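You operate a simulated robot arm through the tools that you are given. There is no shell and no other tool. Be economical: measure what you need, move in short steps, check, and stop when the job is done.

You run a simulated two-armed robot. Do the job below in one go: nothing can be reset, and whatever is moved stays where it is left.

Task
Raise the lever arm, lock it up and set the display to pounds.
Fine: lock it with the arm pin, and flip the stack lever on. Where these are worked on the way, their far stop is far enough and under half their travel is too little: arm pin.
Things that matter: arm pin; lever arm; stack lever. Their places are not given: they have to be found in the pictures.

It is judged by the outcome, as a careful person would: the job done as asked, and still so three seconds after it is handed in. It fails if anything else is knocked over, pushed out of place, dropped, spilled or broken.

Robot
Two 7-joint arms with fingered hands on one trunk that stands fixed in place. Base frame: the origin is at the foot of the trunk, x ahead of it, y to its left, z up. Lengths are in mm, angles in degrees, forces in N, time in s.
The left shoulder is at [21, 170, 1498], the right one opposite. With the tool pointing down near the work surface each hand reaches from about 100 to 560 mm from the base axis, measured 20 degrees to its own side. Payload 4 kg a hand.
Tool frame (each hand has its own): the origin (TCP) lies between the finger pads and is the grasp point; the fingertips stand 26 mm ahead of it; z points along the fingers, y is the line along which they close. The gripper opens to 132 mm. The gripper's body begins 73 mm behind the TCP. The gripper is a hand of 4 fingers: y runs from the thumb to the fingers, the wrist lies at [0, 0, -224] in the tool frame, and closing takes about 1.5 s.
Orientation is that of the tool frame in the base frame, as a unit quaternion [x, y, z, w]. With the fingers straight down and closing along the base's y, the tool's x points along the base's -x, its y along +y and its z along -z.

Tools
- The arms move only by the tool nudge_tool. It takes "left_moves", "right_moves" or both (then of equal length, played together; a hand with none holds still); each is a list of rows, each a list of 7 numbers: the shift along the tool's x, y, z in units of 200 mm (1.0 is 200 mm), then the turn, a rotation vector about the tool's x, y, z in units of 60 degrees (1.0 is 60 degrees), then the finger opening in mm, from 0 to 132. In form: [[tx, ty, tz, wx, wy, wz, hand], ...]. A call has 1 to 12 rows; each row is the pose to reach, as a shift and turn from the pose commanded when the call began, along the tool's axes at that moment. A call with a number of a shift or a turn outside -1 to 1 is refused whole. Rows are played at 5 a second. More than 50 mm and 8.6 degrees between two rows, or a gripper value outside its range, and nothing of the call is played. A pose out of reach is approached as far as the arm can. The call stops where the force on the tool passes 50 N (or 10 N more than at its start, if that is more) or the arm is blocked; 0.2 s more then pass. Each finger travels about 45 mm/s and halts on what it meets, pressing with about 22 N; the grip force reading is that of the motor and also rises with nothing between the fingers. The clock runs only during rows and for 0.2 s after the last one: add rows that repeat a pose to give the fingers time. The reply holds the time, the measured pose of the TCP, the force on the tool along the base axes, the opening and the grip force, in the units named above and with some noise, with the torque about the TCP (base axes, N m) and any sound that the robot's microphone picked up, and new pictures: "pictures" is both (left out), scene, wrist or none (wrist: the cameras of the hands that moved).
- Cameras (640 x 400 px; columns grow to the right, rows downward): "scene" is now at [96.3, 30, 1678.8]; the picture's right is [0.32, -0.95, -0.00], its down [-0.49, -0.17, -0.86] and it looks along [0.81, 0.28, -0.51] (base axes); focal length 317 px, centre (320, 200). "left" rides on the left gripper at [-68, 2, -97] in its tool frame; the picture's right is [-0.03, -1.00, 0.00], its down [0.82, -0.02, -0.58] and it looks along [0.58, -0.01, 0.82] (tool axes); focal length 270 px, centre (320, 200). "right" rides on the right gripper at [68, 2, -97] in its tool frame; the picture's right is [-0.03, 1.00, 0.00], its down [-0.82, -0.02, -0.58] and it looks along [-0.58, -0.01, 0.82] (tool axes); focal length 270 px, centre (320, 200).
- slide_trunk(by): slides the trunk up (or, below 0, down) by that many mm; the arms and the scene camera ride with it, the base frame stays. It gives what a move gives, with no picture.
- preshape(shape, hand): the hand has 4 fingers and takes this shape, open, in about a second: jaw (thumb against the fingers, like two jaws); tri (thumb and two fingers); tip (a fingertip pinch); poke (one finger out to press); point (the index stretched); flat (the hand flat); cup (the hand cupped); fist (a fist). The gripper value then closes the fingers along that shape, each until it touches; the sizes above hold for jaw. It gives what a move gives, with no picture.
- turn_head(pan, tilt): turns the head with the scene camera to pan (to the left, within 86 degrees either way) and tilt (down, from -29 to 69), counted from straight ahead of the robot. It gives what a move gives, and a new picture of the scene camera.
- probe_pixels(camera, pixels): for up to 12 pixels [column, row] of the newest picture of that camera ("zoom" is the newest enlarged one), the place [x, y, z] in the base frame of the surface seen there, good to about 3 mm. The clock stands still meanwhile.
- close_up(camera, box): a new picture of the part [left, top, right, bottom] of that camera's present view, enlarged. The clock stands still meanwhile.
- sign_off(): hands the job in; it is judged then, once.

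Go step by step. Measure first, check grasps and placings, and put right what went wrong. The budget is 80 turns and 200 pictures, counting those below and the enlarged ones. Unless the task says otherwise, let go and move clear before handing in, and close with one line.

The tools are called after "Request:" by a JSON object that holds its "api" and its "payload". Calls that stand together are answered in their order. nudge_tool: Moves the arms, as the interface text tells. Its arguments: {"type":"object","properties":{"left_moves":{"type":"array","items":{"type":"array","items":{"type":"number"}}},"right_moves":{"type":"array","items":{"type":"array","items":{"type":"number"}}},"pictures":{"type":"string","enum":["both","scene","wrist","none"]}},"required":[]} The other tools are called the same way: slide_trunk (by) slides the trunk up or down; preshape (shape, hand) gives the hand a shape; turn_head (pan, tilt) turns the head that bears the scene camera; probe_pixels (camera, pixels) gives the place of the surface under pixels of a picture; close_up (camera, box) takes an enlarged picture of a part of a camera's view; sign_off () hands the job in.

At the start:

```text
clock: 0.0
left_ee_pos: [317.4, 347.6, 1464.3]
left_tcp_rot: [0.0, 1.0, 0.0, 0.0]
left_force: [-0.7, -0.2, 0.4]
left_ft_torque: [0.04, 0.02, -0.01]
left_width: 132.0
left_grasp_force: 0.1
left_shape: jaw
right_ee_pos: [326.6, 18.1, 1517.6]
right_tcp_rot: [0.0, 1.0, 0.001, 0.0]
right_force: [-0.1, 0.3, 0.4]
right_ft_torque: [-0.02, -0.01, 0.01]
right_width: 131.9
right_grasp_force: 0.0
right_shape: jaw
trunk travel left (down, up): [-725.0, 30.0]
head pan, tilt: [19.0, 31.0]
```

scene: 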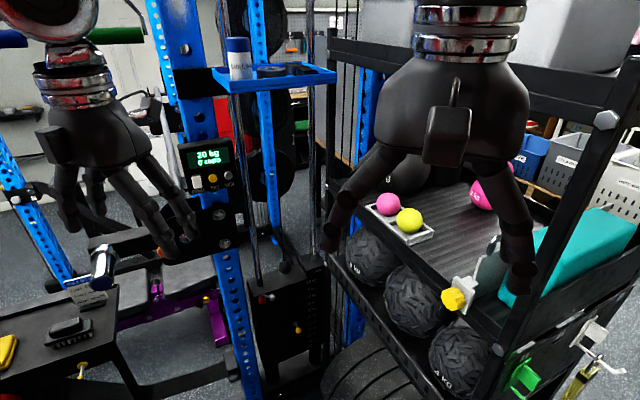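
right: 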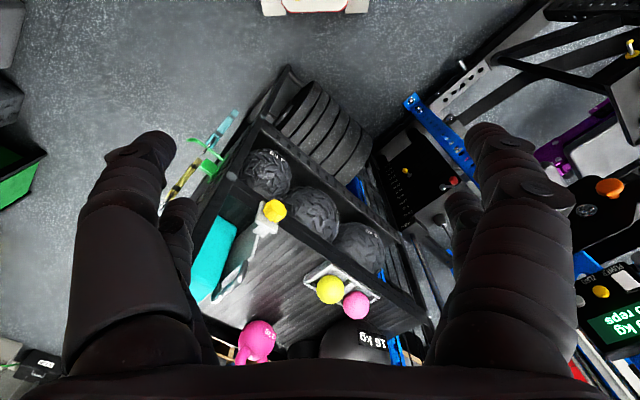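
left: 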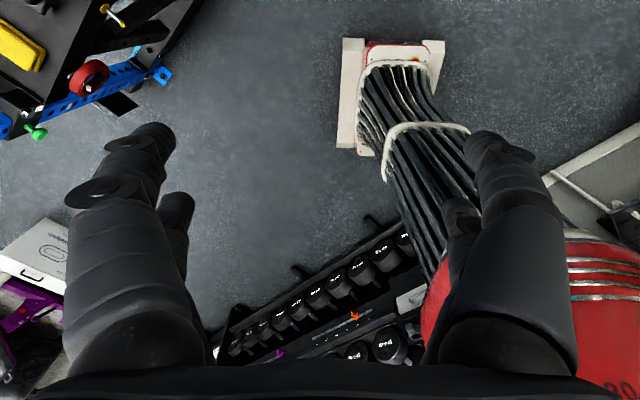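

The scene shows a rack with a display "20 kg" near (207,155) and knobs around it; the hands hide parts. I will enlarge the central parts and look around.

Request:
{"api": "close_up", "payload": {"camera": "scene", "box": [140, 120, 340, 360]}}

Request:
{"api": "close_up", "payload": {"camera": "scene", "box": [0, 200, 240, 400]}}

Request:
{"api": "turn_head", "payload": {"pan": 35, "tilt": 50}}

```text
1.67 times, centred on (240, 240) of scene
```

zoom: 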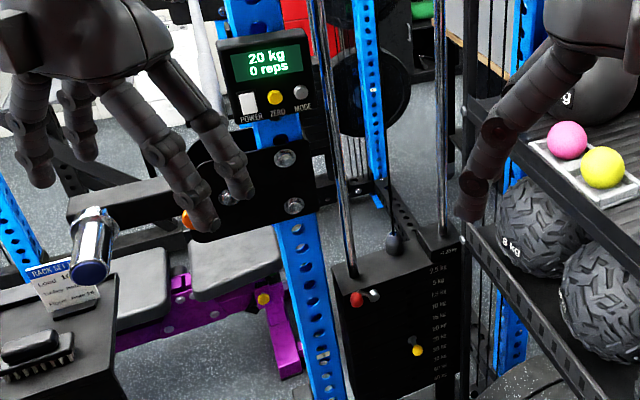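

```text
2.00 times, centred on (120, 300) of scene
```

zoom: 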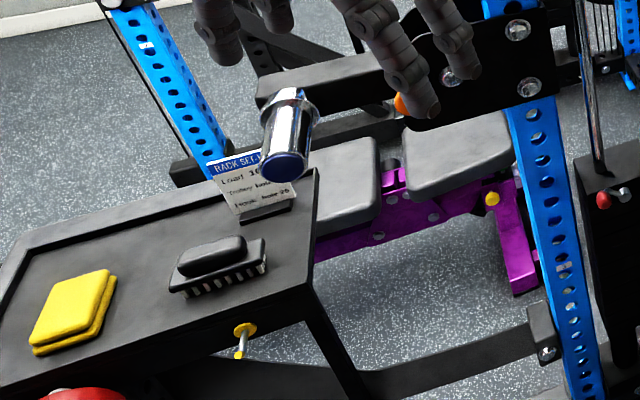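

```text
clock: 0.8
left_ee_pos: [318.4, 348.0, 1466.3]
left_tcp_rot: [0.0, 1.0, 0.0, 0.0]
left_force: [0.3, -0.4, -0.3]
left_ft_torque: [0.03, -0.01, 0.0]
left_width: 131.8
left_grasp_force: 0.1
left_shape: jaw
right_ee_pos: [326.6, 18.1, 1518.9]
right_tcp_rot: [0.0, 1.0, 0.0, 0.001]
right_force: [-0.4, -0.4, 0.9]
right_ft_torque: [0.03, 0.0, 0.01]
right_width: 131.9
right_grasp_force: 0.0
right_shape: jaw
trunk travel left (down, up): [-725.0, 30.0]
head pan, tilt: [35.0, 50.0]
```

scene: 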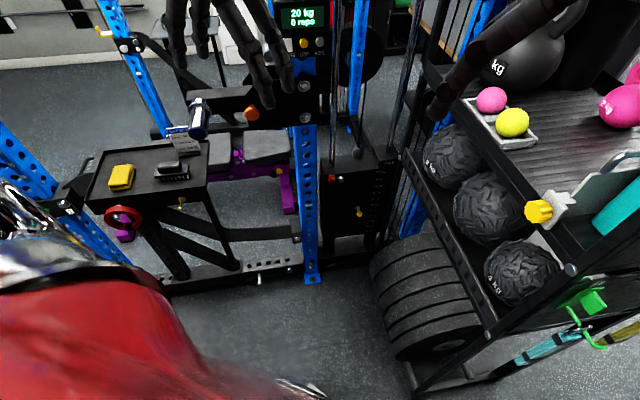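

The lever arm seems to be the black beam with chrome handle (198,118) and orange pin (252,113); the red stack lever is near (332,178). I probe these places.

Request:
{"api": "probe_pixels", "payload": {"camera": "scene", "pixels": [[200, 125], [195, 104], [252, 114], [235, 108], [302, 88], [331, 178], [306, 44], [318, 44], [300, 15], [340, 170], [181, 140], [104, 33]]}}

Request:
{"api": "close_up", "payload": {"camera": "scene", "box": [160, 0, 400, 150]}}

Request:
{"api": "close_up", "payload": {"camera": "scene", "box": [280, 120, 440, 220]}}

```text
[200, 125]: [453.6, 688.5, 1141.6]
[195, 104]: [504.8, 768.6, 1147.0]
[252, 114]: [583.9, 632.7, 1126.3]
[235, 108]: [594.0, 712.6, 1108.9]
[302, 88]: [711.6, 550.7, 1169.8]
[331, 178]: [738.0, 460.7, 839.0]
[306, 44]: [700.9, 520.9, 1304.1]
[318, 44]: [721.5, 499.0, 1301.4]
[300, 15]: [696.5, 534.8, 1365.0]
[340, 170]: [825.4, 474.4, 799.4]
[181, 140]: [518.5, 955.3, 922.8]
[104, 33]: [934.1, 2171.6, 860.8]
```

```text
2.67 times, centred on (280, 75) of scene
```

zoom: 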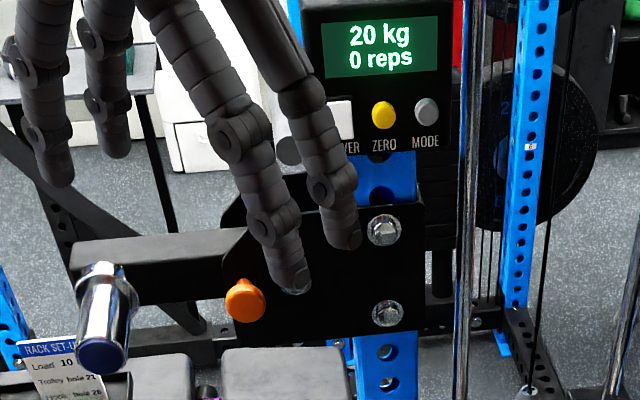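

```text
4.00 times, centred on (360, 170) of scene
```

zoom: 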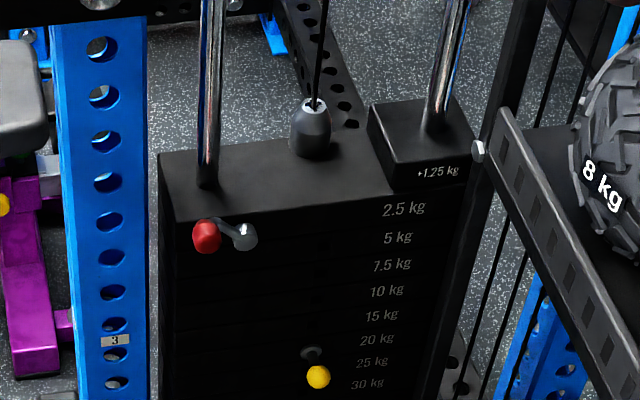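

The hand still hides the lever arm's plate. I move the left hand back and aside, and the right hand aside, to see clearly.

Request:
{"api": "nudge_tool", "payload": {"left_moves": [[0.2, 0.1, 0.05, 0, 0, 0, 132], [0.4, 0.25, 0.1, 0, 0, 0, 132], [0.55, 0.4, 0.2, 0, 0, 0, 132], [0.65, 0.6, 0.3, 0, 0, 0, 132], [0.65, 0.6, 0.3, 0, 0, 0, 132]], "right_moves": [[0.2, -0.2, 0, 0, 0, 0, 132], [0.3, -0.4, 0, 0, 0, 0, 132], [0.3, -0.6, 0, 0, 0, 0, 132], [0.3, -0.8, 0, 0, 0, 0, 132], [0.3, -0.8, 0, 0, 0, 0, 132]], "pictures": "none"}}

Request:
{"api": "turn_head", "payload": {"pan": 45, "tilt": 35}}

```text
refused: row 1 steps farther than a row can; nothing moved
```

```text
clock: 1.6
left_ee_pos: [317.6, 347.9, 1464.4]
left_tcp_rot: [0.0, 1.0, 0.0, 0.0]
left_force: [0.4, -0.1, -0.1]
left_ft_torque: [0.01, -0.02, -0.02]
left_width: 131.8
left_grasp_force: 0.0
left_shape: jaw
right_ee_pos: [326.2, 18.1, 1517.5]
right_tcp_rot: [0.0, 1.0, -0.001, 0.0]
right_force: [0.6, -0.1, 0.4]
right_ft_torque: [-0.01, -0.03, 0.02]
right_width: 132.1
right_grasp_force: 0.0
right_shape: jaw
trunk travel left (down, up): [-725.0, 30.0]
head pan, tilt: [45.0, 35.0]
```

scene: 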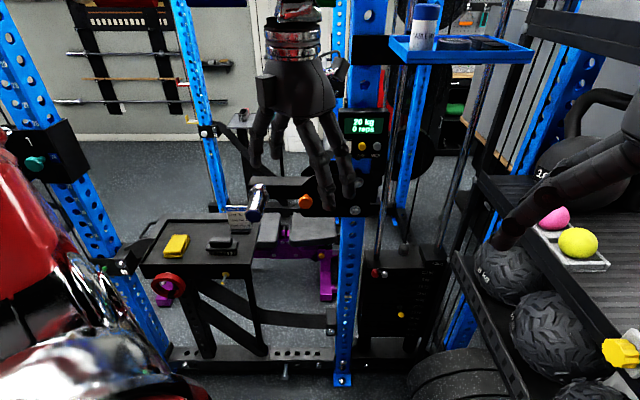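

Steps were too big; I repeat with steps under 50 mm.

Request:
{"api": "nudge_tool", "payload": {"left_moves": [[0.2, 0.1, 0.05, 0, 0, 0, 132], [0.35, 0.25, 0.1, 0, 0, 0, 132], [0.48, 0.4, 0.15, 0, 0, 0, 132], [0.6, 0.56, 0.2, 0, 0, 0, 132], [0.65, 0.75, 0.25, 0, 0, 0, 132], [0.65, 0.75, 0.25, 0, 0, 0, 132]], "right_moves": [[0.15, -0.15, 0, 0, 0, 0, 132], [0.3, -0.3, 0, 0, 0, 0, 132], [0.3, -0.5, 0, 0, 0, 0, 132], [0.3, -0.7, 0, 0, 0, 0, 132], [0.3, -0.8, 0, 0, 0, 0, 132], [0.3, -0.8, 0, 0, 0, 0, 132]], "pictures": "scene"}}

```text
clock: 3.0
left_ee_pos: [187.5, 496.9, 1414.3]
left_tcp_rot: [0.0, 1.0, 0.0, 0.001]
left_force: [0.4, -0.2, -0.4]
left_ft_torque: [-0.01, 0.02, 0.02]
left_width: 132.1
left_grasp_force: 0.0
left_shape: jaw
right_ee_pos: [266.5, -143.5, 1518.1]
right_tcp_rot: [-0.001, 1.0, 0.0, 0.0]
right_force: [-0.3, 0.1, -0.1]
right_ft_torque: [0.03, 0.02, 0.01]
right_width: 132.1
right_grasp_force: 0.0
right_shape: jaw
trunk travel left (down, up): [-725.0, 30.0]
head pan, tilt: [45.0, 35.0]
```

scene: 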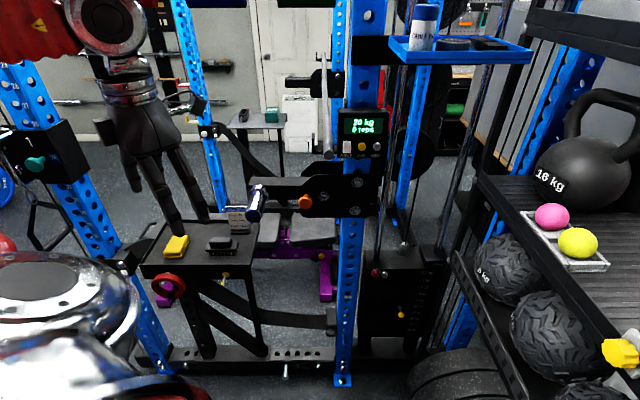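

The rack is clear now. I enlarge the lever arm, display and stack.

Request:
{"api": "close_up", "payload": {"camera": "scene", "box": [230, 90, 422, 210]}}

Request:
{"api": "close_up", "payload": {"camera": "scene", "box": [230, 150, 326, 230]}}

Request:
{"api": "close_up", "payload": {"camera": "scene", "box": [340, 235, 420, 285]}}

Request:
{"api": "probe_pixels", "payload": {"camera": "scene", "pixels": [[256, 190], [253, 214], [268, 183], [280, 186], [290, 186], [305, 202], [320, 190], [335, 200], [357, 181], [330, 177], [377, 146], [358, 170]]}}

```text
3.33 times, centred on (326, 150) of scene
```

zoom: 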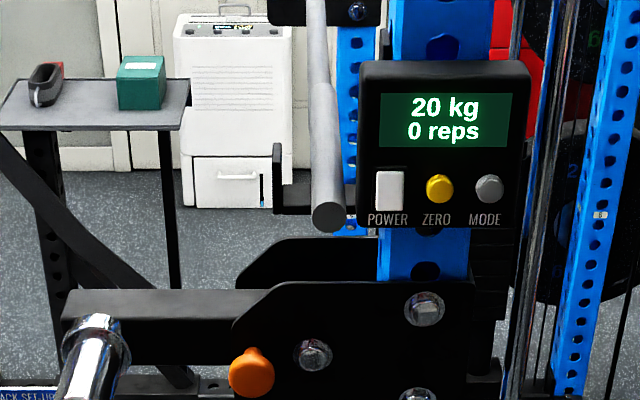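

```text
5.00 times, centred on (278, 190) of scene
```

zoom: 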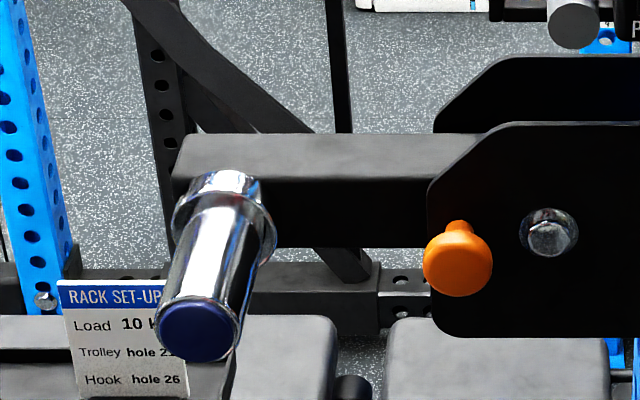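

```text
8.00 times, centred on (380, 260) of scene
```

zoom: 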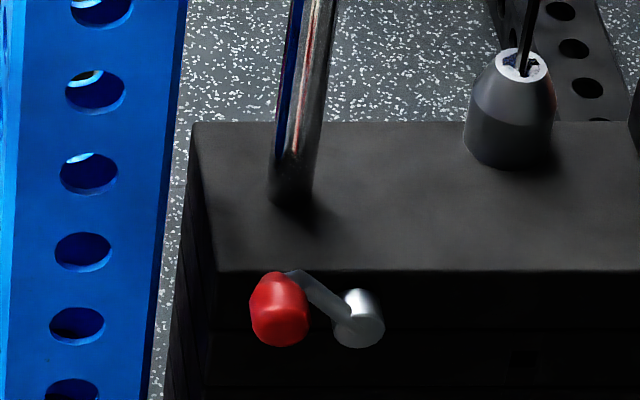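

```text
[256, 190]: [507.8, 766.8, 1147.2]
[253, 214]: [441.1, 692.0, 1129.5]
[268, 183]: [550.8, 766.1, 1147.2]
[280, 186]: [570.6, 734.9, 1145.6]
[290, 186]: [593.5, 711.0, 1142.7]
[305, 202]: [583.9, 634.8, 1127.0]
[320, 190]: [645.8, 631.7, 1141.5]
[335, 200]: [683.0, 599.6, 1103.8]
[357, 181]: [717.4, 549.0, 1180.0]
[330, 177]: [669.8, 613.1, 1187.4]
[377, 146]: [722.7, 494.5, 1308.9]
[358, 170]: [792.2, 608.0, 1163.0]
```

The sleeve (chrome, (254,214)) stands out from the beam end toward me; the orange pin knob is at (305,202), the pivot bolt at about (324,197). Before lowering the trunk I probe obstacles: table, left post and shelf.

Request:
{"api": "probe_pixels", "payload": {"camera": "scene", "pixels": [[145, 270], [252, 255], [165, 222], [172, 285], [30, 110], [60, 180], [120, 265], [40, 135], [480, 180], [604, 262], [610, 350], [288, 372]]}}

Request:
{"api": "turn_head", "payload": {"pan": 0, "tilt": 50}}

```text
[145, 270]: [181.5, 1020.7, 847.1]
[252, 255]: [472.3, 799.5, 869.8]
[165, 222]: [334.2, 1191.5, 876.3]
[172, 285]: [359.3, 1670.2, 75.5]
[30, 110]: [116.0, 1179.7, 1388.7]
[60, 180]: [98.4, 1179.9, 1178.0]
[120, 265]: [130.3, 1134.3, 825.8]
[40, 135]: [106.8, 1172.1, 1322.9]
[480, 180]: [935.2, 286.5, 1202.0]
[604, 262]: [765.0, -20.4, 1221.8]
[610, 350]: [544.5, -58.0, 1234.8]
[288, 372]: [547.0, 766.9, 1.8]
```

```text
clock: 4.1
left_ee_pos: [186.9, 496.1, 1415.0]
left_tcp_rot: [0.0, 1.0, 0.0, 0.0]
left_force: [0.1, -0.1, -0.3]
left_ft_torque: [0.02, 0.0, -0.01]
left_width: 131.9
left_grasp_force: 0.1
left_shape: jaw
right_ee_pos: [267.4, -142.3, 1518.7]
right_tcp_rot: [0.0, 1.0, -0.001, 0.0]
right_force: [-0.2, -0.7, 0.5]
right_ft_torque: [-0.01, -0.02, -0.03]
right_width: 132.0
right_grasp_force: 0.0
right_shape: jaw
trunk travel left (down, up): [-725.0, 30.0]
head pan, tilt: [0.0, 50.0]
```

scene: 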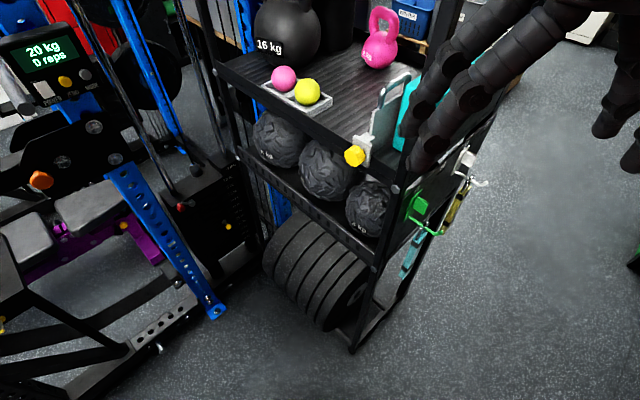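

Shelf corner near (395,187) is the closest thing to the right hand. I probe it and draw the right hand farther back.

Request:
{"api": "probe_pixels", "payload": {"camera": "scene", "pixels": [[396, 188], [355, 345], [478, 183], [420, 205], [355, 155]]}}

Request:
{"api": "nudge_tool", "payload": {"right_moves": [[0.15, -0.15, 0, 0, 0, 0, 132], [0.3, -0.3, 0, 0, 0, 0, 132], [0.4, -0.5, 0, 0, 0, 0, 132], [0.4, -0.7, 0, 0, 0, 0, 132], [0.4, -0.7, 0, 0, 0, 0, 132]], "pictures": "none"}}

```text
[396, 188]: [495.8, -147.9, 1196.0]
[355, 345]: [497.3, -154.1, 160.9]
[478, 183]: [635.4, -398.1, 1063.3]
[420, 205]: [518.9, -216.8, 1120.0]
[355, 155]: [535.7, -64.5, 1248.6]
```

```text
clock: 5.3
left_ee_pos: [186.0, 498.4, 1414.0]
left_tcp_rot: [0.0, 1.0, -0.001, 0.0]
left_force: [-0.4, 0.8, 0.1]
left_ft_torque: [-0.01, 0.01, 0.03]
left_width: 131.8
left_grasp_force: 0.0
left_shape: jaw
right_ee_pos: [184.9, -280.6, 1518.4]
right_tcp_rot: [0.001, 1.0, 0.0, 0.0]
right_force: [-0.1, -0.3, -0.9]
right_ft_torque: [-0.05, 0.04, -0.02]
right_width: 131.8
right_grasp_force: 0.1
right_shape: jaw
trunk travel left (down, up): [-725.0, 30.0]
head pan, tilt: [0.0, 50.0]
```

Clear of the shelf. Lower the trunk 280 mm and look at the lever again.

Request:
{"api": "slide_trunk", "payload": {"by": -280}}

Request:
{"api": "turn_head", "payload": {"pan": 52, "tilt": 20}}

```text
clock: 8.1
left_ee_pos: [186.5, 497.7, 1135.4]
left_tcp_rot: [-0.001, 1.0, 0.0, 0.001]
left_force: [-0.7, 0.7, 0.4]
left_ft_torque: [-0.01, 0.0, -0.01]
left_width: 131.8
left_grasp_force: 0.1
left_shape: jaw
right_ee_pos: [185.3, -280.8, 1237.8]
right_tcp_rot: [-0.001, 1.0, 0.0, 0.0]
right_force: [0.1, 0.3, -0.4]
right_ft_torque: [-0.03, 0.0, 0.01]
right_width: 132.1
right_grasp_force: 0.0
right_shape: jaw
trunk travel left (down, up): [-445.0, 310.0]
head pan, tilt: [0.0, 50.0]
```

```text
clock: 9.3
left_ee_pos: [187.9, 498.2, 1135.8]
left_tcp_rot: [0.0, 1.0, 0.0, 0.0]
left_force: [0.2, -0.3, 0.4]
left_ft_torque: [0.01, 0.02, 0.01]
left_width: 131.7
left_grasp_force: 0.1
left_shape: jaw
right_ee_pos: [183.9, -282.3, 1237.7]
right_tcp_rot: [0.001, 1.0, -0.001, 0.001]
right_force: [-0.2, 0.2, 0.3]
right_ft_torque: [-0.01, -0.01, -0.02]
right_width: 131.9
right_grasp_force: 0.0
right_shape: jaw
trunk travel left (down, up): [-445.0, 310.0]
head pan, tilt: [52.0, 20.0]
```

scene: 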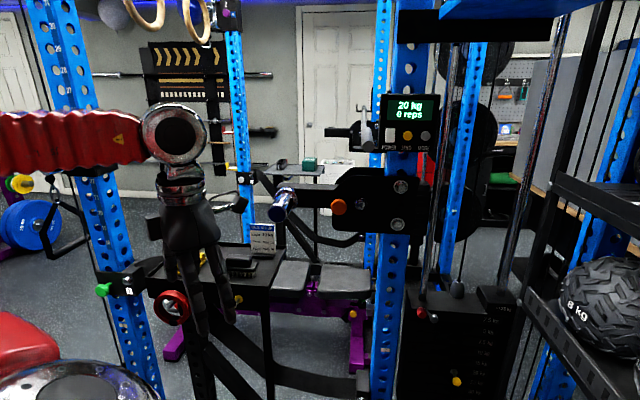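

Request:
{"api": "close_up", "payload": {"camera": "scene", "box": [264, 160, 424, 260]}}

Request:
{"api": "probe_pixels", "payload": {"camera": "zoom", "pixels": [[60, 200], [75, 130], [100, 145], [130, 130], [200, 110], [305, 190], [300, 170], [365, 180], [370, 100], [440, 160], [500, 100], [535, 260]]}}

```text
4.00 times, centred on (344, 210) of scene
```

zoom: 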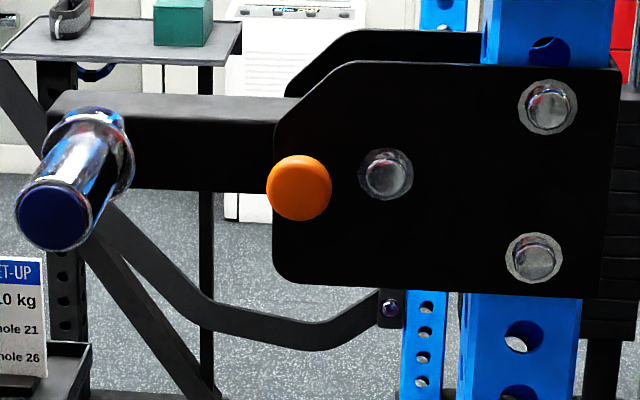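

```text
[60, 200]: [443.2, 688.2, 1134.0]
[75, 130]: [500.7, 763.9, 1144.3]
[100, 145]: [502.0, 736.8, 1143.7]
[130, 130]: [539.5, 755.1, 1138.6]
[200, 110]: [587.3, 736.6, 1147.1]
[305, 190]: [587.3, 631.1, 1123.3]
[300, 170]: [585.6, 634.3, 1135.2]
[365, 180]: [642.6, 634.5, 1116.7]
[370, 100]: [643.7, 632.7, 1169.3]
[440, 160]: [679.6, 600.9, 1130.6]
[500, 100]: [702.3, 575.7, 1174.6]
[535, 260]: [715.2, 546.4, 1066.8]
```

Plate plane is x+y≈1278, so the rack faces at 45°; sleeve tip centre ≈(443,688,1131), pivot ≈(653,623,1121), pin knob ≈(585,633,1127). I turn the left hand forward along the sleeve axis (thumb above, fingers below) in two calls, starting now.

Request:
{"api": "nudge_tool", "payload": {"left_moves": [[-0.0825, 0.05, 0, 0.0348, -0.0841, -0.0841, 132], [-0.165, 0.1, 0, 0.0696, -0.1682, -0.1682, 132], [-0.2475, 0.15, 0, 0.1044, -0.2523, -0.2523, 132], [-0.33, 0.2, 0, 0.1392, -0.3364, -0.3364, 132], [-0.4125, 0.25, 0, 0.174, -0.4205, -0.4205, 132], [-0.495, 0.3, 0, 0.2088, -0.5046, -0.5046, 132], [-0.5775, 0.35, 0, 0.2436, -0.5887, -0.5887, 132], [-0.66, 0.4, 0, 0.2784, -0.6728, -0.6728, 132], [-0.7425, 0.45, 0, 0.3132, -0.7569, -0.7569, 132], [-0.825, 0.5, 0, 0.348, -0.841, -0.841, 132], [-0.825, 0.5, 0, 0.348, -0.841, -0.841, 132]], "pictures": "scene"}}

```text
clock: 11.8
left_ee_pos: [351.7, 598.2, 1134.4]
left_tcp_rot: [-0.411, 0.796, -0.169, 0.411]
left_force: [0.2, -0.5, 0.1]
left_ft_torque: [-0.03, -0.01, 0.0]
left_width: 132.0
left_grasp_force: 0.1
left_shape: jaw
right_ee_pos: [184.5, -281.9, 1238.3]
right_tcp_rot: [0.0, 1.0, 0.0, 0.0]
right_force: [0.5, 0.5, 0.4]
right_ft_torque: [0.01, 0.03, 0.01]
right_width: 132.1
right_grasp_force: 0.0
right_shape: jaw
trunk travel left (down, up): [-445.0, 310.0]
head pan, tilt: [52.0, 20.0]
```

scene: 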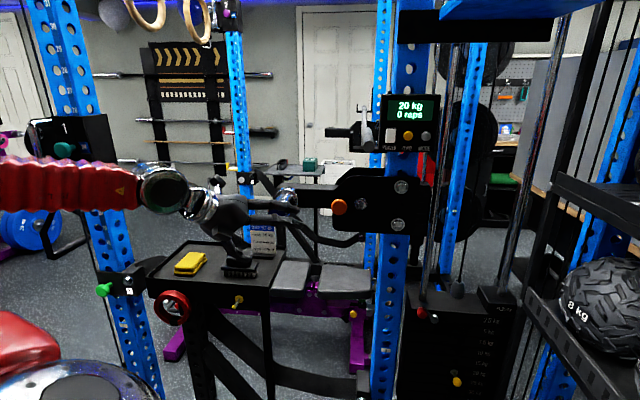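

The hand turned as planned. Now the second half of the turn in place.

Request:
{"api": "nudge_tool", "payload": {"left_moves": [[0, 0, 0, 0.0348, -0.0841, -0.0841, 132], [0, 0, 0, 0.0696, -0.1682, -0.1682, 132], [0, 0, 0, 0.1044, -0.2523, -0.2523, 132], [0, 0, 0, 0.1392, -0.3364, -0.3364, 132], [0, 0, 0, 0.174, -0.4205, -0.4205, 132], [0, 0, 0, 0.2088, -0.5046, -0.5046, 132], [0, 0, 0, 0.2436, -0.5887, -0.5887, 132], [0, 0, 0, 0.2784, -0.6728, -0.6728, 132], [0, 0, 0, 0.3132, -0.7569, -0.7569, 132], [0, 0, 0, 0.348, -0.841, -0.841, 132], [0, 0, 0, 0.348, -0.841, -0.841, 132]]}}

```text
clock: 14.2
left_ee_pos: [311.7, 642.0, 1203.6]
left_tcp_rot: [0.655, -0.273, 0.273, -0.65]
left_force: [-0.3, 0.0, -0.5]
left_ft_torque: [0.0, 0.01, -0.02]
left_width: 132.1
left_grasp_force: 0.1
left_shape: jaw
left hand out of reach, approached as far as the arm can: row 8, 9, 10, 11
right_ee_pos: [185.0, -281.3, 1238.9]
right_tcp_rot: [0.0, 1.0, 0.0, 0.0]
right_force: [-0.1, -0.3, -0.5]
right_ft_torque: [0.0, -0.01, 0.01]
right_width: 131.9
right_grasp_force: 0.1
right_shape: jaw
trunk travel left (down, up): [-445.0, 310.0]
head pan, tilt: [52.0, 20.0]
```

scene: 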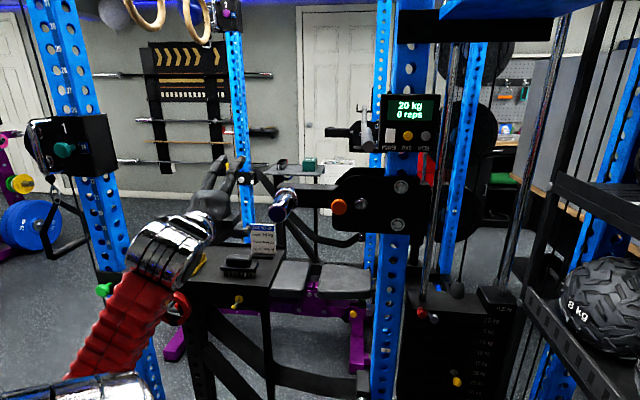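
left: 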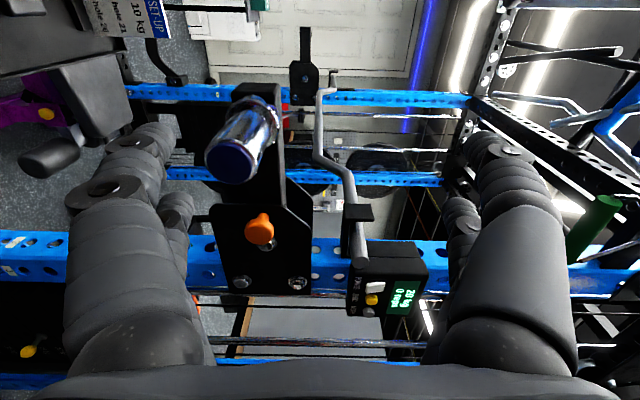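

Orientation is right, but the position was out of reach (too near the body). I advance 40 mm along the tool to see how it settles.

Request:
{"api": "nudge_tool", "payload": {"left_moves": [[0, 0, 0.1, 0, 0, 0, 132], [0, 0, 0.2, 0, 0, 0, 132], [0, 0, 0.2, 0, 0, 0, 132]], "pictures": "scene"}}

```text
clock: 14.9
left_ee_pos: [336.9, 672.5, 1205.8]
left_tcp_rot: [0.653, -0.273, 0.272, -0.652]
left_force: [0.3, -0.4, -0.2]
left_ft_torque: [0.01, -0.03, 0.0]
left_width: 131.8
left_grasp_force: 0.0
left_shape: jaw
left hand out of reach, approached as far as the arm can: row 2, 3
right_ee_pos: [184.9, -281.5, 1238.0]
right_tcp_rot: [0.001, 1.0, 0.0, 0.0]
right_force: [0.2, -0.8, 0.0]
right_ft_torque: [-0.01, -0.01, 0.0]
right_width: 131.8
right_grasp_force: 0.0
right_shape: jaw
trunk travel left (down, up): [-445.0, 310.0]
head pan, tilt: [52.0, 20.0]
```

scene: 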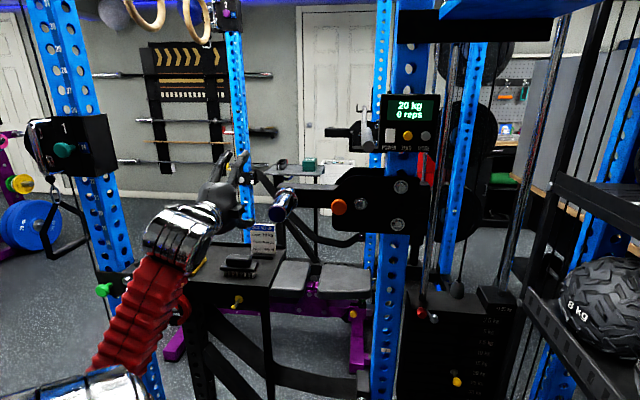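

The hand follows from where it actually is. Next I move right and down in tool axes to line up with the sleeve, staying 80 mm short of its tip.

Request:
{"api": "nudge_tool", "payload": {"left_moves": [[0.08, 0.1, 0, 0, 0, 0, 132], [0.16, 0.19, 0.01, 0, 0, 0, 132], [0.24, 0.28, 0.02, 0, 0, 0, 132], [0.32, 0.375, 0.03, 0, 0, 0, 132], [0.32, 0.375, 0.03, 0, 0, 0, 132]]}}

```text
clock: 16.1
left_ee_pos: [344.1, 676.3, 1190.9]
left_tcp_rot: [0.654, -0.278, 0.278, -0.647]
left_force: [0.2, -0.4, 0.0]
left_ft_torque: [0.02, -0.02, 0.0]
left_width: 131.7
left_grasp_force: 0.1
left_shape: jaw
left hand out of reach, approached as far as the arm can: row 1, 2, 3, 4, 5
right_ee_pos: [184.7, -282.7, 1237.6]
right_tcp_rot: [0.001, 1.0, 0.001, 0.0]
right_force: [-0.3, 0.3, -0.2]
right_ft_torque: [-0.02, 0.0, -0.01]
right_width: 131.8
right_grasp_force: 0.1
right_shape: jaw
trunk travel left (down, up): [-445.0, 310.0]
head pan, tilt: [52.0, 20.0]
```

scene: 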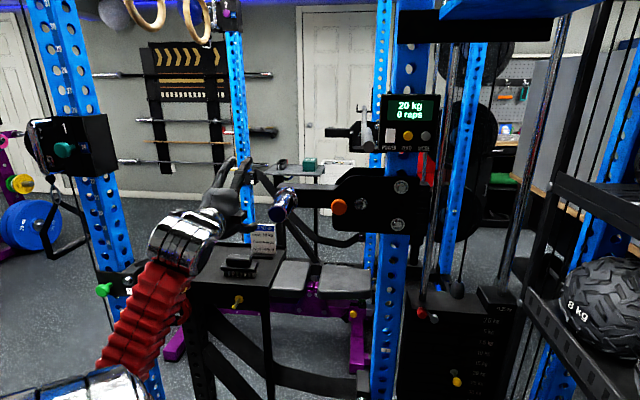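
left: 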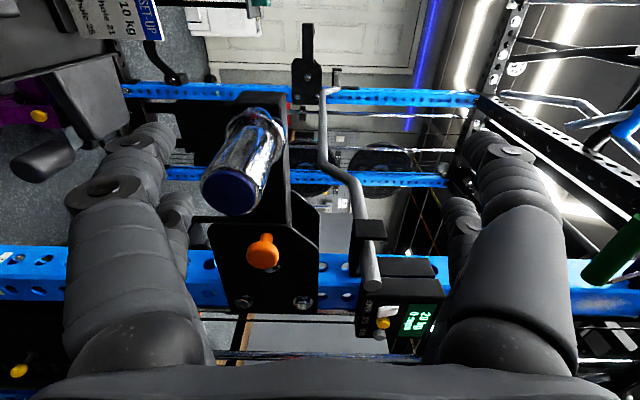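

This roll is at a joint limit. I roll the hand back +60° toward the neutral pose and then check the reach.

Request:
{"api": "nudge_tool", "payload": {"left_moves": [[0, 0, -0.02, 0, 0, 0.125, 132], [0, 0, -0.04, 0, 0, 0.25, 132], [0, 0, -0.06, 0, 0, 0.375, 132], [0, 0, -0.08, 0, 0, 0.5, 132], [0, 0, -0.1, 0, 0, 0.625, 132], [0, 0, -0.1, 0, 0, 0.75, 132], [0, 0, -0.1, 0, 0, 0.875, 132], [0, 0, -0.1, 0, 0, 1.0, 132], [0, 0, -0.1, 0, 0, 1.0, 132]], "pictures": "scene"}}

```text
clock: 18.1
left_ee_pos: [324.0, 670.0, 1197.4]
left_tcp_rot: [-0.43, 0.563, 0.091, 0.7]
left_force: [0.6, -0.3, 0.4]
left_ft_torque: [0.02, -0.02, -0.04]
left_width: 131.9
left_grasp_force: 0.0
left_shape: jaw
left hand out of reach, approached as far as the arm can: row 1, 2, 3, 4, 5, 6, 7, 8, 9
right_ee_pos: [185.0, -281.7, 1237.8]
right_tcp_rot: [0.001, 1.0, 0.0, 0.0]
right_force: [-0.8, -0.7, 0.6]
right_ft_torque: [0.02, 0.01, -0.02]
right_width: 131.9
right_grasp_force: 0.1
right_shape: jaw
trunk travel left (down, up): [-445.0, 310.0]
head pan, tilt: [52.0, 20.0]
```

scene: 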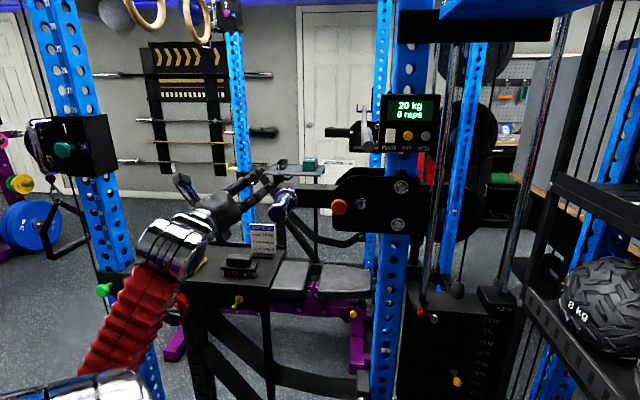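

Now the hand is at roll −30° facing along the sleeve. I try shifting to the line of the sleeve, 80 mm short.

Request:
{"api": "nudge_tool", "payload": {"left_moves": [[0.12, -0.036, 0.02, 0, 0, 0, 132], [0.24, -0.07, 0.04, 0, 0, 0, 132], [0.36, -0.11, 0.06, 0, 0, 0, 132], [0.465, -0.143, 0.083, 0, 0, 0, 132], [0.465, -0.143, 0.083, 0, 0, 0, 132]], "pictures": "scene"}}

```text
clock: 19.4
left_ee_pos: [353.4, 681.6, 1182.0]
left_tcp_rot: [-0.424, 0.573, 0.078, 0.697]
left_force: [-0.5, -0.9, 0.3]
left_ft_torque: [0.01, -0.01, 0.01]
left_width: 131.8
left_grasp_force: 0.1
left_shape: jaw
left hand out of reach, approached as far as the arm can: row 1, 2, 3, 4, 5
right_ee_pos: [183.8, -281.9, 1237.8]
right_tcp_rot: [0.0, 1.0, 0.0, -0.001]
right_force: [0.0, -0.5, -0.4]
right_ft_torque: [0.01, -0.02, 0.0]
right_width: 132.0
right_grasp_force: 0.0
right_shape: jaw
trunk travel left (down, up): [-445.0, 310.0]
head pan, tilt: [52.0, 20.0]
```

scene: 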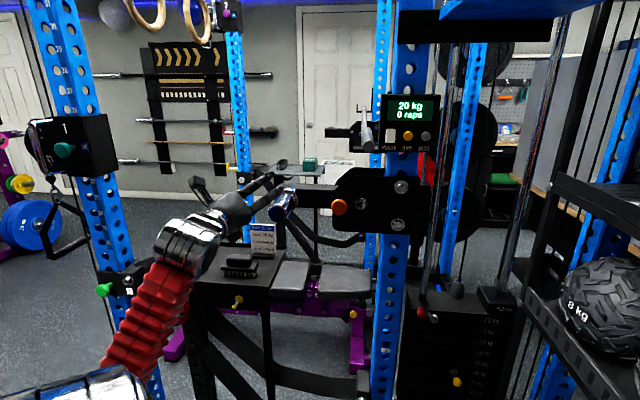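

The arm appears cramped in this configuration. I raise the trunk 150 mm so the hand works lower relative to the shoulder, then try again.

Request:
{"api": "slide_trunk", "payload": {"by": 150}}

Request:
{"api": "nudge_tool", "payload": {"left_moves": [[0.15, 0.05, 0, 0, 0, 0, 132], [0.3, 0.1, 0, 0, 0, 0, 132], [0.45, 0.1, 0, 0, 0, 0, 132], [0.6, 0.1, 0, 0, 0, 0, 132], [0.75, 0.1, 0, 0, 0, 0, 132], [0.9, 0.1, 0, 0, 0, 0, 132], [0.9, 0.1, 0, 0, 0, 0, 132]], "pictures": "scene"}}

```text
clock: 21.1
left_ee_pos: [345.0, 681.7, 1346.9]
left_tcp_rot: [-0.425, 0.559, 0.07, 0.709]
left_force: [1.4, -0.4, 0.5]
left_ft_torque: [0.0, 0.02, -0.01]
left_width: 132.0
left_grasp_force: 0.1
left_shape: jaw
right_ee_pos: [184.9, -283.3, 1388.3]
right_tcp_rot: [0.0, 1.0, 0.0, 0.0]
right_force: [-0.3, 0.9, 0.3]
right_ft_torque: [-0.02, 0.0, 0.05]
right_width: 132.0
right_grasp_force: 0.0
right_shape: jaw
trunk travel left (down, up): [-595.0, 160.0]
head pan, tilt: [52.0, 20.0]
```

```text
clock: 22.7
left_ee_pos: [365.7, 731.8, 1280.4]
left_tcp_rot: [-0.422, 0.567, 0.06, 0.705]
left_force: [0.2, 1.8, 0.0]
left_ft_torque: [0.01, -0.01, -0.02]
left_width: 131.9
left_grasp_force: 0.0
left_shape: jaw
left hand out of reach, approached as far as the arm can: row 1, 2, 3, 4, 5, 6, 7
right_ee_pos: [186.0, -282.4, 1388.1]
right_tcp_rot: [-0.001, 1.0, 0.0, 0.001]
right_force: [-0.4, -0.5, 0.8]
right_ft_torque: [0.04, -0.01, 0.01]
right_width: 131.9
right_grasp_force: 0.1
right_shape: jaw
trunk travel left (down, up): [-595.0, 160.0]
head pan, tilt: [52.0, 20.0]
```

scene: 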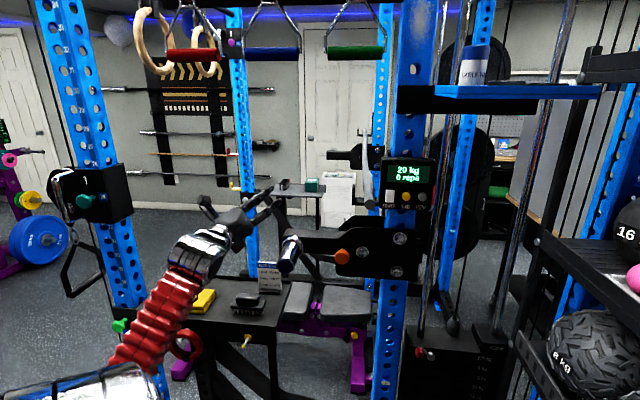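

The arm is stuck on a joint-limit branch. I back out and unwind toward the original tool-down orientation, then I'll approach by a gentler route.

Request:
{"api": "nudge_tool", "payload": {"left_moves": [[0.012, -0.047, -0.105, 0.013, 0.099, 0.061, 132], [0.025, -0.094, -0.21, 0.026, 0.197, 0.121, 132], [0.037, -0.14, -0.315, 0.039, 0.296, 0.182, 132], [0.05, -0.187, -0.42, 0.052, 0.394, 0.242, 132], [0.062, -0.234, -0.525, 0.065, 0.493, 0.303, 132], [0.075, -0.28, -0.63, 0.078, 0.592, 0.364, 132], [0.087, -0.328, -0.735, 0.091, 0.69, 0.424, 132], [0.1, -0.375, -0.84, 0.104, 0.789, 0.485, 132], [0.1, -0.375, -0.84, 0.104, 0.789, 0.485, 132]], "pictures": "none"}}

Request:
{"api": "nudge_tool", "payload": {"left_moves": [[0, 0, 0, 0.013, 0.099, 0.061, 132], [0, 0, 0, 0.026, 0.197, 0.121, 132], [0, 0, 0, 0.039, 0.296, 0.182, 132], [0, 0, 0, 0.052, 0.394, 0.242, 132], [0, 0, 0, 0.065, 0.493, 0.303, 132], [0, 0, 0, 0.078, 0.592, 0.364, 132], [0, 0, 0, 0.091, 0.69, 0.424, 132], [0, 0, 0, 0.104, 0.789, 0.485, 132], [0, 0, 0, 0.104, 0.789, 0.485, 132]], "pictures": "scene"}}

```text
clock: 24.7
left_ee_pos: [289.7, 564.8, 1302.9]
left_tcp_rot: [-0.23, 0.882, 0.036, 0.41]
left_force: [-0.1, -0.5, 0.0]
left_ft_torque: [-0.01, 0.02, 0.0]
left_width: 132.1
left_grasp_force: 0.0
left_shape: jaw
right_ee_pos: [185.4, -282.2, 1388.7]
right_tcp_rot: [0.001, 1.0, 0.0, 0.0]
right_force: [0.4, -1.1, -0.6]
right_ft_torque: [-0.01, 0.01, 0.0]
right_width: 131.8
right_grasp_force: 0.1
right_shape: jaw
trunk travel left (down, up): [-595.0, 160.0]
head pan, tilt: [52.0, 20.0]
```

```text
clock: 26.7
left_ee_pos: [287.6, 563.4, 1305.1]
left_tcp_rot: [0.019, 1.0, -0.006, 0.015]
left_force: [-0.2, -0.6, 0.2]
left_ft_torque: [0.01, 0.01, -0.01]
left_width: 132.1
left_grasp_force: 0.0
left_shape: jaw
right_ee_pos: [185.6, -283.0, 1386.3]
right_tcp_rot: [0.0, 1.0, 0.0, 0.0]
right_force: [-0.7, 0.8, -1.0]
right_ft_torque: [-0.01, 0.0, -0.03]
right_width: 131.7
right_grasp_force: 0.1
right_shape: jaw
trunk travel left (down, up): [-595.0, 160.0]
head pan, tilt: [52.0, 20.0]
```

scene: 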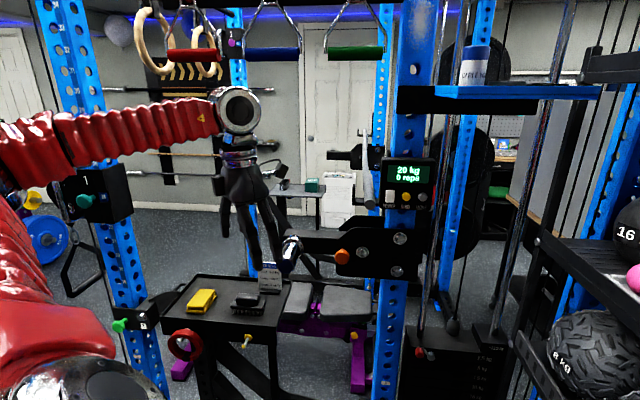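

Back in the natural configuration (tool down). Now yaw 45° toward the rack, then pitch the fingers forward.

Request:
{"api": "nudge_tool", "payload": {"left_moves": [[0, 0, 0, 0, 0, -0.125, 132], [0, 0, 0, 0, 0, -0.25, 132], [0, 0, 0, 0, 0, -0.375, 132], [0, 0, 0, 0, 0, -0.5, 132], [0, 0, 0, 0, 0, -0.625, 132], [0, 0, 0, 0, 0, -0.75, 132], [0, 0, 0, 0, 0, -0.75, 132]], "pictures": "none"}}

Request:
{"api": "nudge_tool", "payload": {"left_moves": [[0, 0, 0, 0, -0.125, 0, 132], [0, 0, 0, 0, -0.25, 0, 132], [0, 0, 0, 0, -0.375, 0, 132], [0, 0, 0, 0, -0.5, 0, 132], [0, 0, 0, 0, -0.625, 0, 132], [0, 0, 0, 0, -0.75, 0, 132], [0, 0, 0, 0, -0.875, 0, 132], [0, 0, 0, 0, -1, 0, 132], [0, 0, 0, 0, -1, 0, 132]], "pictures": "scene"}}

```text
clock: 28.3
left_ee_pos: [289.1, 564.7, 1304.6]
left_tcp_rot: [-0.366, 0.931, -0.012, 0.012]
left_force: [0.4, -0.4, 0.1]
left_ft_torque: [-0.01, -0.01, -0.01]
left_width: 131.6
left_grasp_force: 0.0
left_shape: jaw
right_ee_pos: [185.8, -282.8, 1387.5]
right_tcp_rot: [0.0, 1.0, 0.001, 0.0]
right_force: [-0.3, 0.3, -0.6]
right_ft_torque: [-0.03, 0.03, 0.01]
right_width: 131.9
right_grasp_force: 0.0
right_shape: jaw
trunk travel left (down, up): [-595.0, 160.0]
head pan, tilt: [52.0, 20.0]
```

```text
clock: 30.3
left_ee_pos: [311.3, 596.0, 1314.4]
left_tcp_rot: [-0.322, 0.8, 0.172, 0.476]
left_force: [0.0, -0.2, 0.2]
left_ft_torque: [0.0, 0.0, 0.01]
left_width: 131.7
left_grasp_force: 0.0
left_shape: jaw
left hand out of reach, approached as far as the arm can: row 7, 8, 9
right_ee_pos: [184.1, -282.5, 1387.9]
right_tcp_rot: [0.0, 1.0, 0.001, -0.001]
right_force: [-0.7, 0.4, 0.9]
right_ft_torque: [0.03, 0.0, -0.01]
right_width: 131.5
right_grasp_force: 0.0
right_shape: jaw
trunk travel left (down, up): [-595.0, 160.0]
head pan, tilt: [52.0, 20.0]
```

scene: 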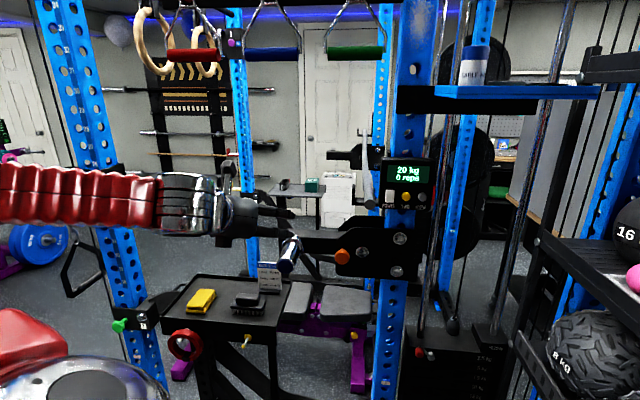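

The wrist limit binds when the hand is near the body; farther out it should free up. I move out above the sleeve while pitching up further.

Request:
{"api": "nudge_tool", "payload": {"left_moves": [[-0.07, -0.012, 0.13, 0, 0, 0, 132], [-0.14, -0.024, 0.26, 0, 0, 0, 132], [-0.215, -0.035, 0.39, 0, -0.09, 0, 132], [-0.29, -0.047, 0.52, 0, -0.18, 0, 132], [-0.36, -0.058, 0.65, 0, -0.27, 0, 132], [-0.43, -0.07, 0.776, 0, -0.36, 0, 132], [-0.43, -0.07, 0.776, 0, -0.45, 0, 132], [-0.43, -0.07, 0.776, 0, -0.45, 0, 132]]}}

Request:
{"api": "probe_pixels", "payload": {"camera": "scene", "pixels": [[370, 205], [366, 150], [288, 258], [345, 257], [375, 207], [362, 170]]}}

```text
clock: 32.1
left_ee_pos: [408.7, 696.2, 1315.4]
left_tcp_rot: [-0.306, 0.726, 0.223, 0.574]
left_force: [0.0, -0.2, 1.6]
left_ft_torque: [0.01, 0.01, -0.02]
left_width: 132.0
left_grasp_force: 0.1
left_shape: jaw
left hand out of reach, approached as far as the arm can: row 5, 6, 7, 8
right_ee_pos: [184.5, -282.4, 1387.5]
right_tcp_rot: [0.001, 1.0, 0.001, 0.0]
right_force: [0.1, 0.2, -0.2]
right_ft_torque: [0.01, -0.02, -0.02]
right_width: 131.8
right_grasp_force: 0.2
right_shape: jaw
trunk travel left (down, up): [-595.0, 160.0]
head pan, tilt: [52.0, 20.0]
```

scene: 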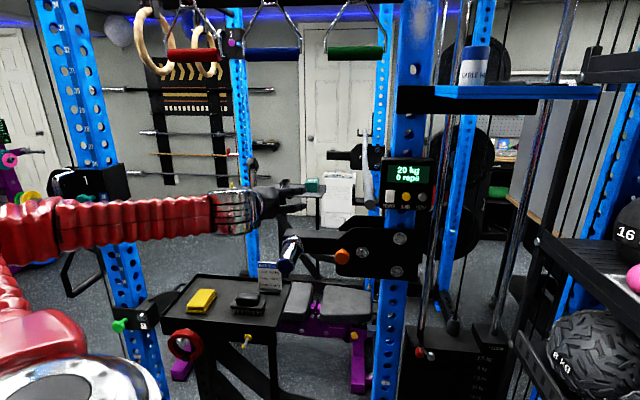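
left: 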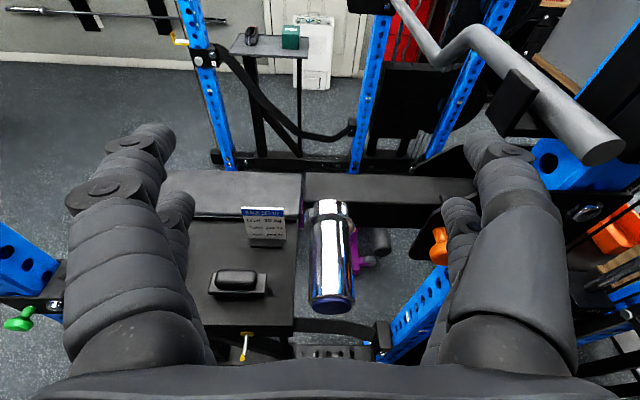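

```text
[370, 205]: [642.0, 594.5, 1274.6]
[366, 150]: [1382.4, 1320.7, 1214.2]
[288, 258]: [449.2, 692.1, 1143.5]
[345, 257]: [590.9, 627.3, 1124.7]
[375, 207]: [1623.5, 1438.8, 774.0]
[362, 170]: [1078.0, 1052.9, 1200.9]
```

The hand is now only 14° below horizontal, above the sleeve—good enough. I probe the sleeve through the left camera to line up exactly.

Request:
{"api": "probe_pixels", "payload": {"camera": "left", "pixels": [[331, 300], [331, 250], [331, 220], [316, 260], [348, 260], [331, 204], [440, 245], [390, 195], [540, 215]]}}

```text
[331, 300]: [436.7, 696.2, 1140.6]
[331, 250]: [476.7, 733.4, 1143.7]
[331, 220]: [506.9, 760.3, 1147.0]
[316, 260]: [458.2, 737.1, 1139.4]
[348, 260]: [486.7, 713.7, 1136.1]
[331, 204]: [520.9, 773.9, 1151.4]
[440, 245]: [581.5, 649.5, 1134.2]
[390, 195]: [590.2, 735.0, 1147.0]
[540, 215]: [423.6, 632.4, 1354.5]
```

Sleeve axis passes about (470,725,1122) at 45 mm in. I shift horizontally by (61,29) above it.

Request:
{"api": "nudge_tool", "payload": {"left_moves": [[-0.025, -0.037, 0.1, 0, 0, 0, 132], [-0.05, -0.074, 0.2, 0, 0, 0, 132], [-0.075, -0.11, 0.31, 0, 0, 0, 132], [-0.075, -0.11, 0.31, 0, 0, 0, 132]]}}

```text
clock: 33.1
left_ee_pos: [468.1, 723.6, 1316.0]
left_tcp_rot: [-0.304, 0.727, 0.221, 0.575]
left_force: [0.8, 0.9, -0.7]
left_ft_torque: [0.02, 0.01, -0.04]
left_width: 132.0
left_grasp_force: 0.1
left_shape: jaw
right_ee_pos: [185.1, -282.4, 1388.3]
right_tcp_rot: [0.0, 1.0, 0.001, 0.0]
right_force: [-0.2, -0.5, 0.1]
right_ft_torque: [0.03, -0.03, 0.0]
right_width: 131.8
right_grasp_force: 0.1
right_shape: jaw
trunk travel left (down, up): [-595.0, 160.0]
head pan, tilt: [52.0, 20.0]
```

scene: 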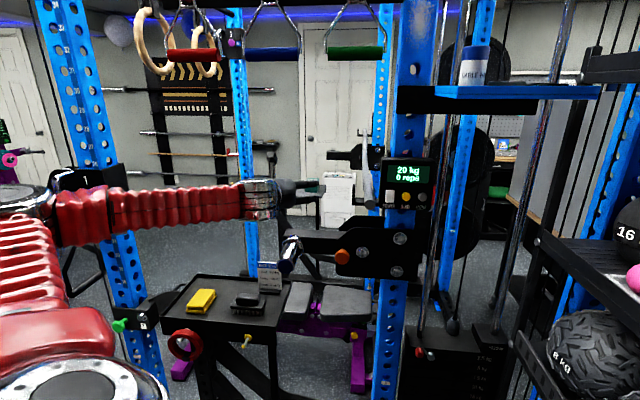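
left: 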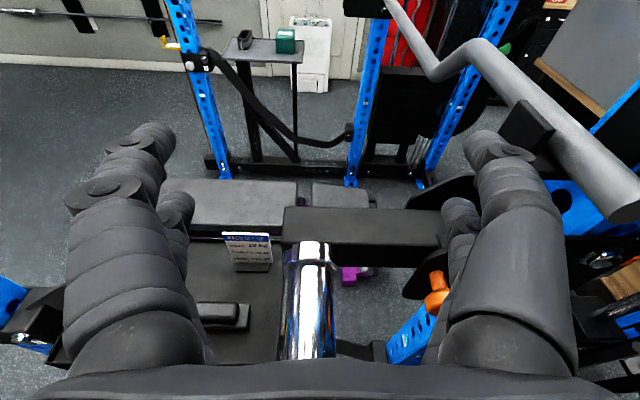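

The hand is right above the sleeve. Before sinking the trunk I check the elbow's distance from the left post.

Request:
{"api": "probe_pixels", "payload": {"camera": "scene", "pixels": [[70, 215], [20, 200], [100, 210], [100, 182], [125, 240], [65, 180], [120, 325], [70, 290], [80, 240], [110, 290]]}}

```text
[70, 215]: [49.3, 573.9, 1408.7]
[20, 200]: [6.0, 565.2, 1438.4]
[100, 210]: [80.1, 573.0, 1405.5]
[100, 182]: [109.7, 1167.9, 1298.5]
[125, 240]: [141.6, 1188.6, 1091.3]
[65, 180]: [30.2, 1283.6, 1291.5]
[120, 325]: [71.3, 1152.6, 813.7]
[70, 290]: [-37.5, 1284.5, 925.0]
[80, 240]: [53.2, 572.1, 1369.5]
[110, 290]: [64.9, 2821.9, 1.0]
```

Plenty of room (elbow y≈600, post y≈1170). I lower the trunk in two parts to drop the open hand over the sleeve.

Request:
{"api": "slide_trunk", "payload": {"by": -130}}

Request:
{"api": "close_up", "payload": {"camera": "left", "box": [0, 0, 640, 400]}}

```text
clock: 34.7
left_ee_pos: [467.7, 724.9, 1185.1]
left_tcp_rot: [-0.305, 0.726, 0.222, 0.574]
left_force: [-0.7, 0.3, -0.1]
left_ft_torque: [0.04, 0.02, -0.02]
left_width: 131.9
left_grasp_force: 0.1
left_shape: jaw
right_ee_pos: [185.2, -281.5, 1258.1]
right_tcp_rot: [0.0, 1.0, 0.0, 0.0]
right_force: [0.2, -0.1, 0.1]
right_ft_torque: [0.04, -0.01, -0.02]
right_width: 131.9
right_grasp_force: 0.0
right_shape: jaw
trunk travel left (down, up): [-465.0, 290.0]
head pan, tilt: [52.0, 20.0]
```

```text
1.00 times, centred on (320, 200) of left (not enlarged: the box is as wide or as high as the picture)
```

zoom: 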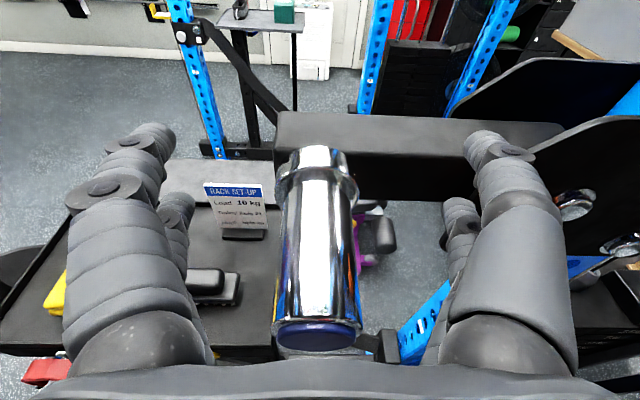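

Well centred. Lower the remaining 62 mm, then close.

Request:
{"api": "slide_trunk", "payload": {"by": -62}}

Request:
{"api": "nudge_tool", "payload": {"left_moves": [[0, 0, 0, 0, 0, 0, 60], [0, 0, 0, 0, 0, 0, 30], [0, 0, 0, 0, 0, 0, 20], [0, 0, 0, 0, 0, 0, 20], [0, 0, 0, 0, 0, 0, 20], [0, 0, 0, 0, 0, 0, 20], [0, 0, 0, 0, 0, 0, 20], [0, 0, 0, 0, 0, 0, 20]]}}

```text
clock: 35.7
left_ee_pos: [467.0, 722.7, 1122.9]
left_tcp_rot: [-0.306, 0.726, 0.222, 0.574]
left_force: [-0.2, -0.2, -0.3]
left_ft_torque: [-0.01, 0.02, 0.01]
left_width: 132.2
left_grasp_force: 0.1
left_shape: jaw
right_ee_pos: [185.4, -281.4, 1196.0]
right_tcp_rot: [0.0, 1.0, 0.0, 0.0]
right_force: [-0.1, 0.7, -0.2]
right_ft_torque: [-0.01, -0.02, 0.02]
right_width: 131.8
right_grasp_force: 0.0
right_shape: jaw
trunk travel left (down, up): [-403.0, 352.0]
head pan, tilt: [52.0, 20.0]
```

```text
clock: 37.5
left_ee_pos: [469.0, 722.6, 1123.6]
left_tcp_rot: [-0.304, 0.727, 0.221, 0.574]
left_force: [1.1, 1.1, -0.1]
left_ft_torque: [0.18, 0.0, -0.02]
left_width: 32.0
left_grasp_force: 22.0
left_shape: jaw
right_ee_pos: [185.1, -282.8, 1196.4]
right_tcp_rot: [0.0, 1.0, 0.0, 0.0]
right_force: [-0.7, 0.5, 0.4]
right_ft_torque: [-0.01, -0.01, 0.0]
right_width: 132.1
right_grasp_force: 0.0
right_shape: jaw
trunk travel left (down, up): [-403.0, 352.0]
head pan, tilt: [52.0, 20.0]
```

scene: 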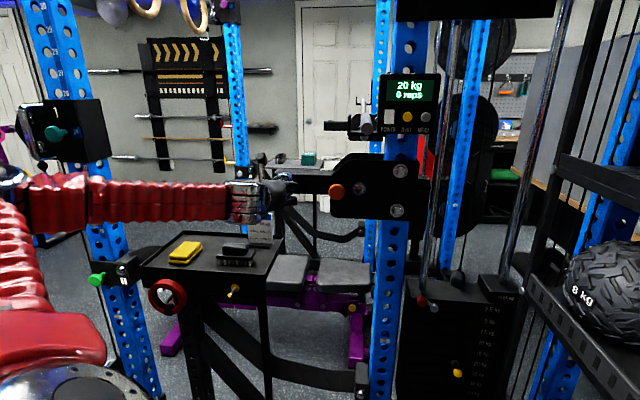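
left: 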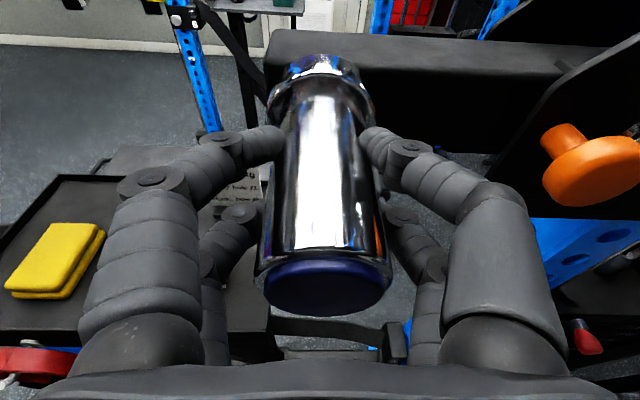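

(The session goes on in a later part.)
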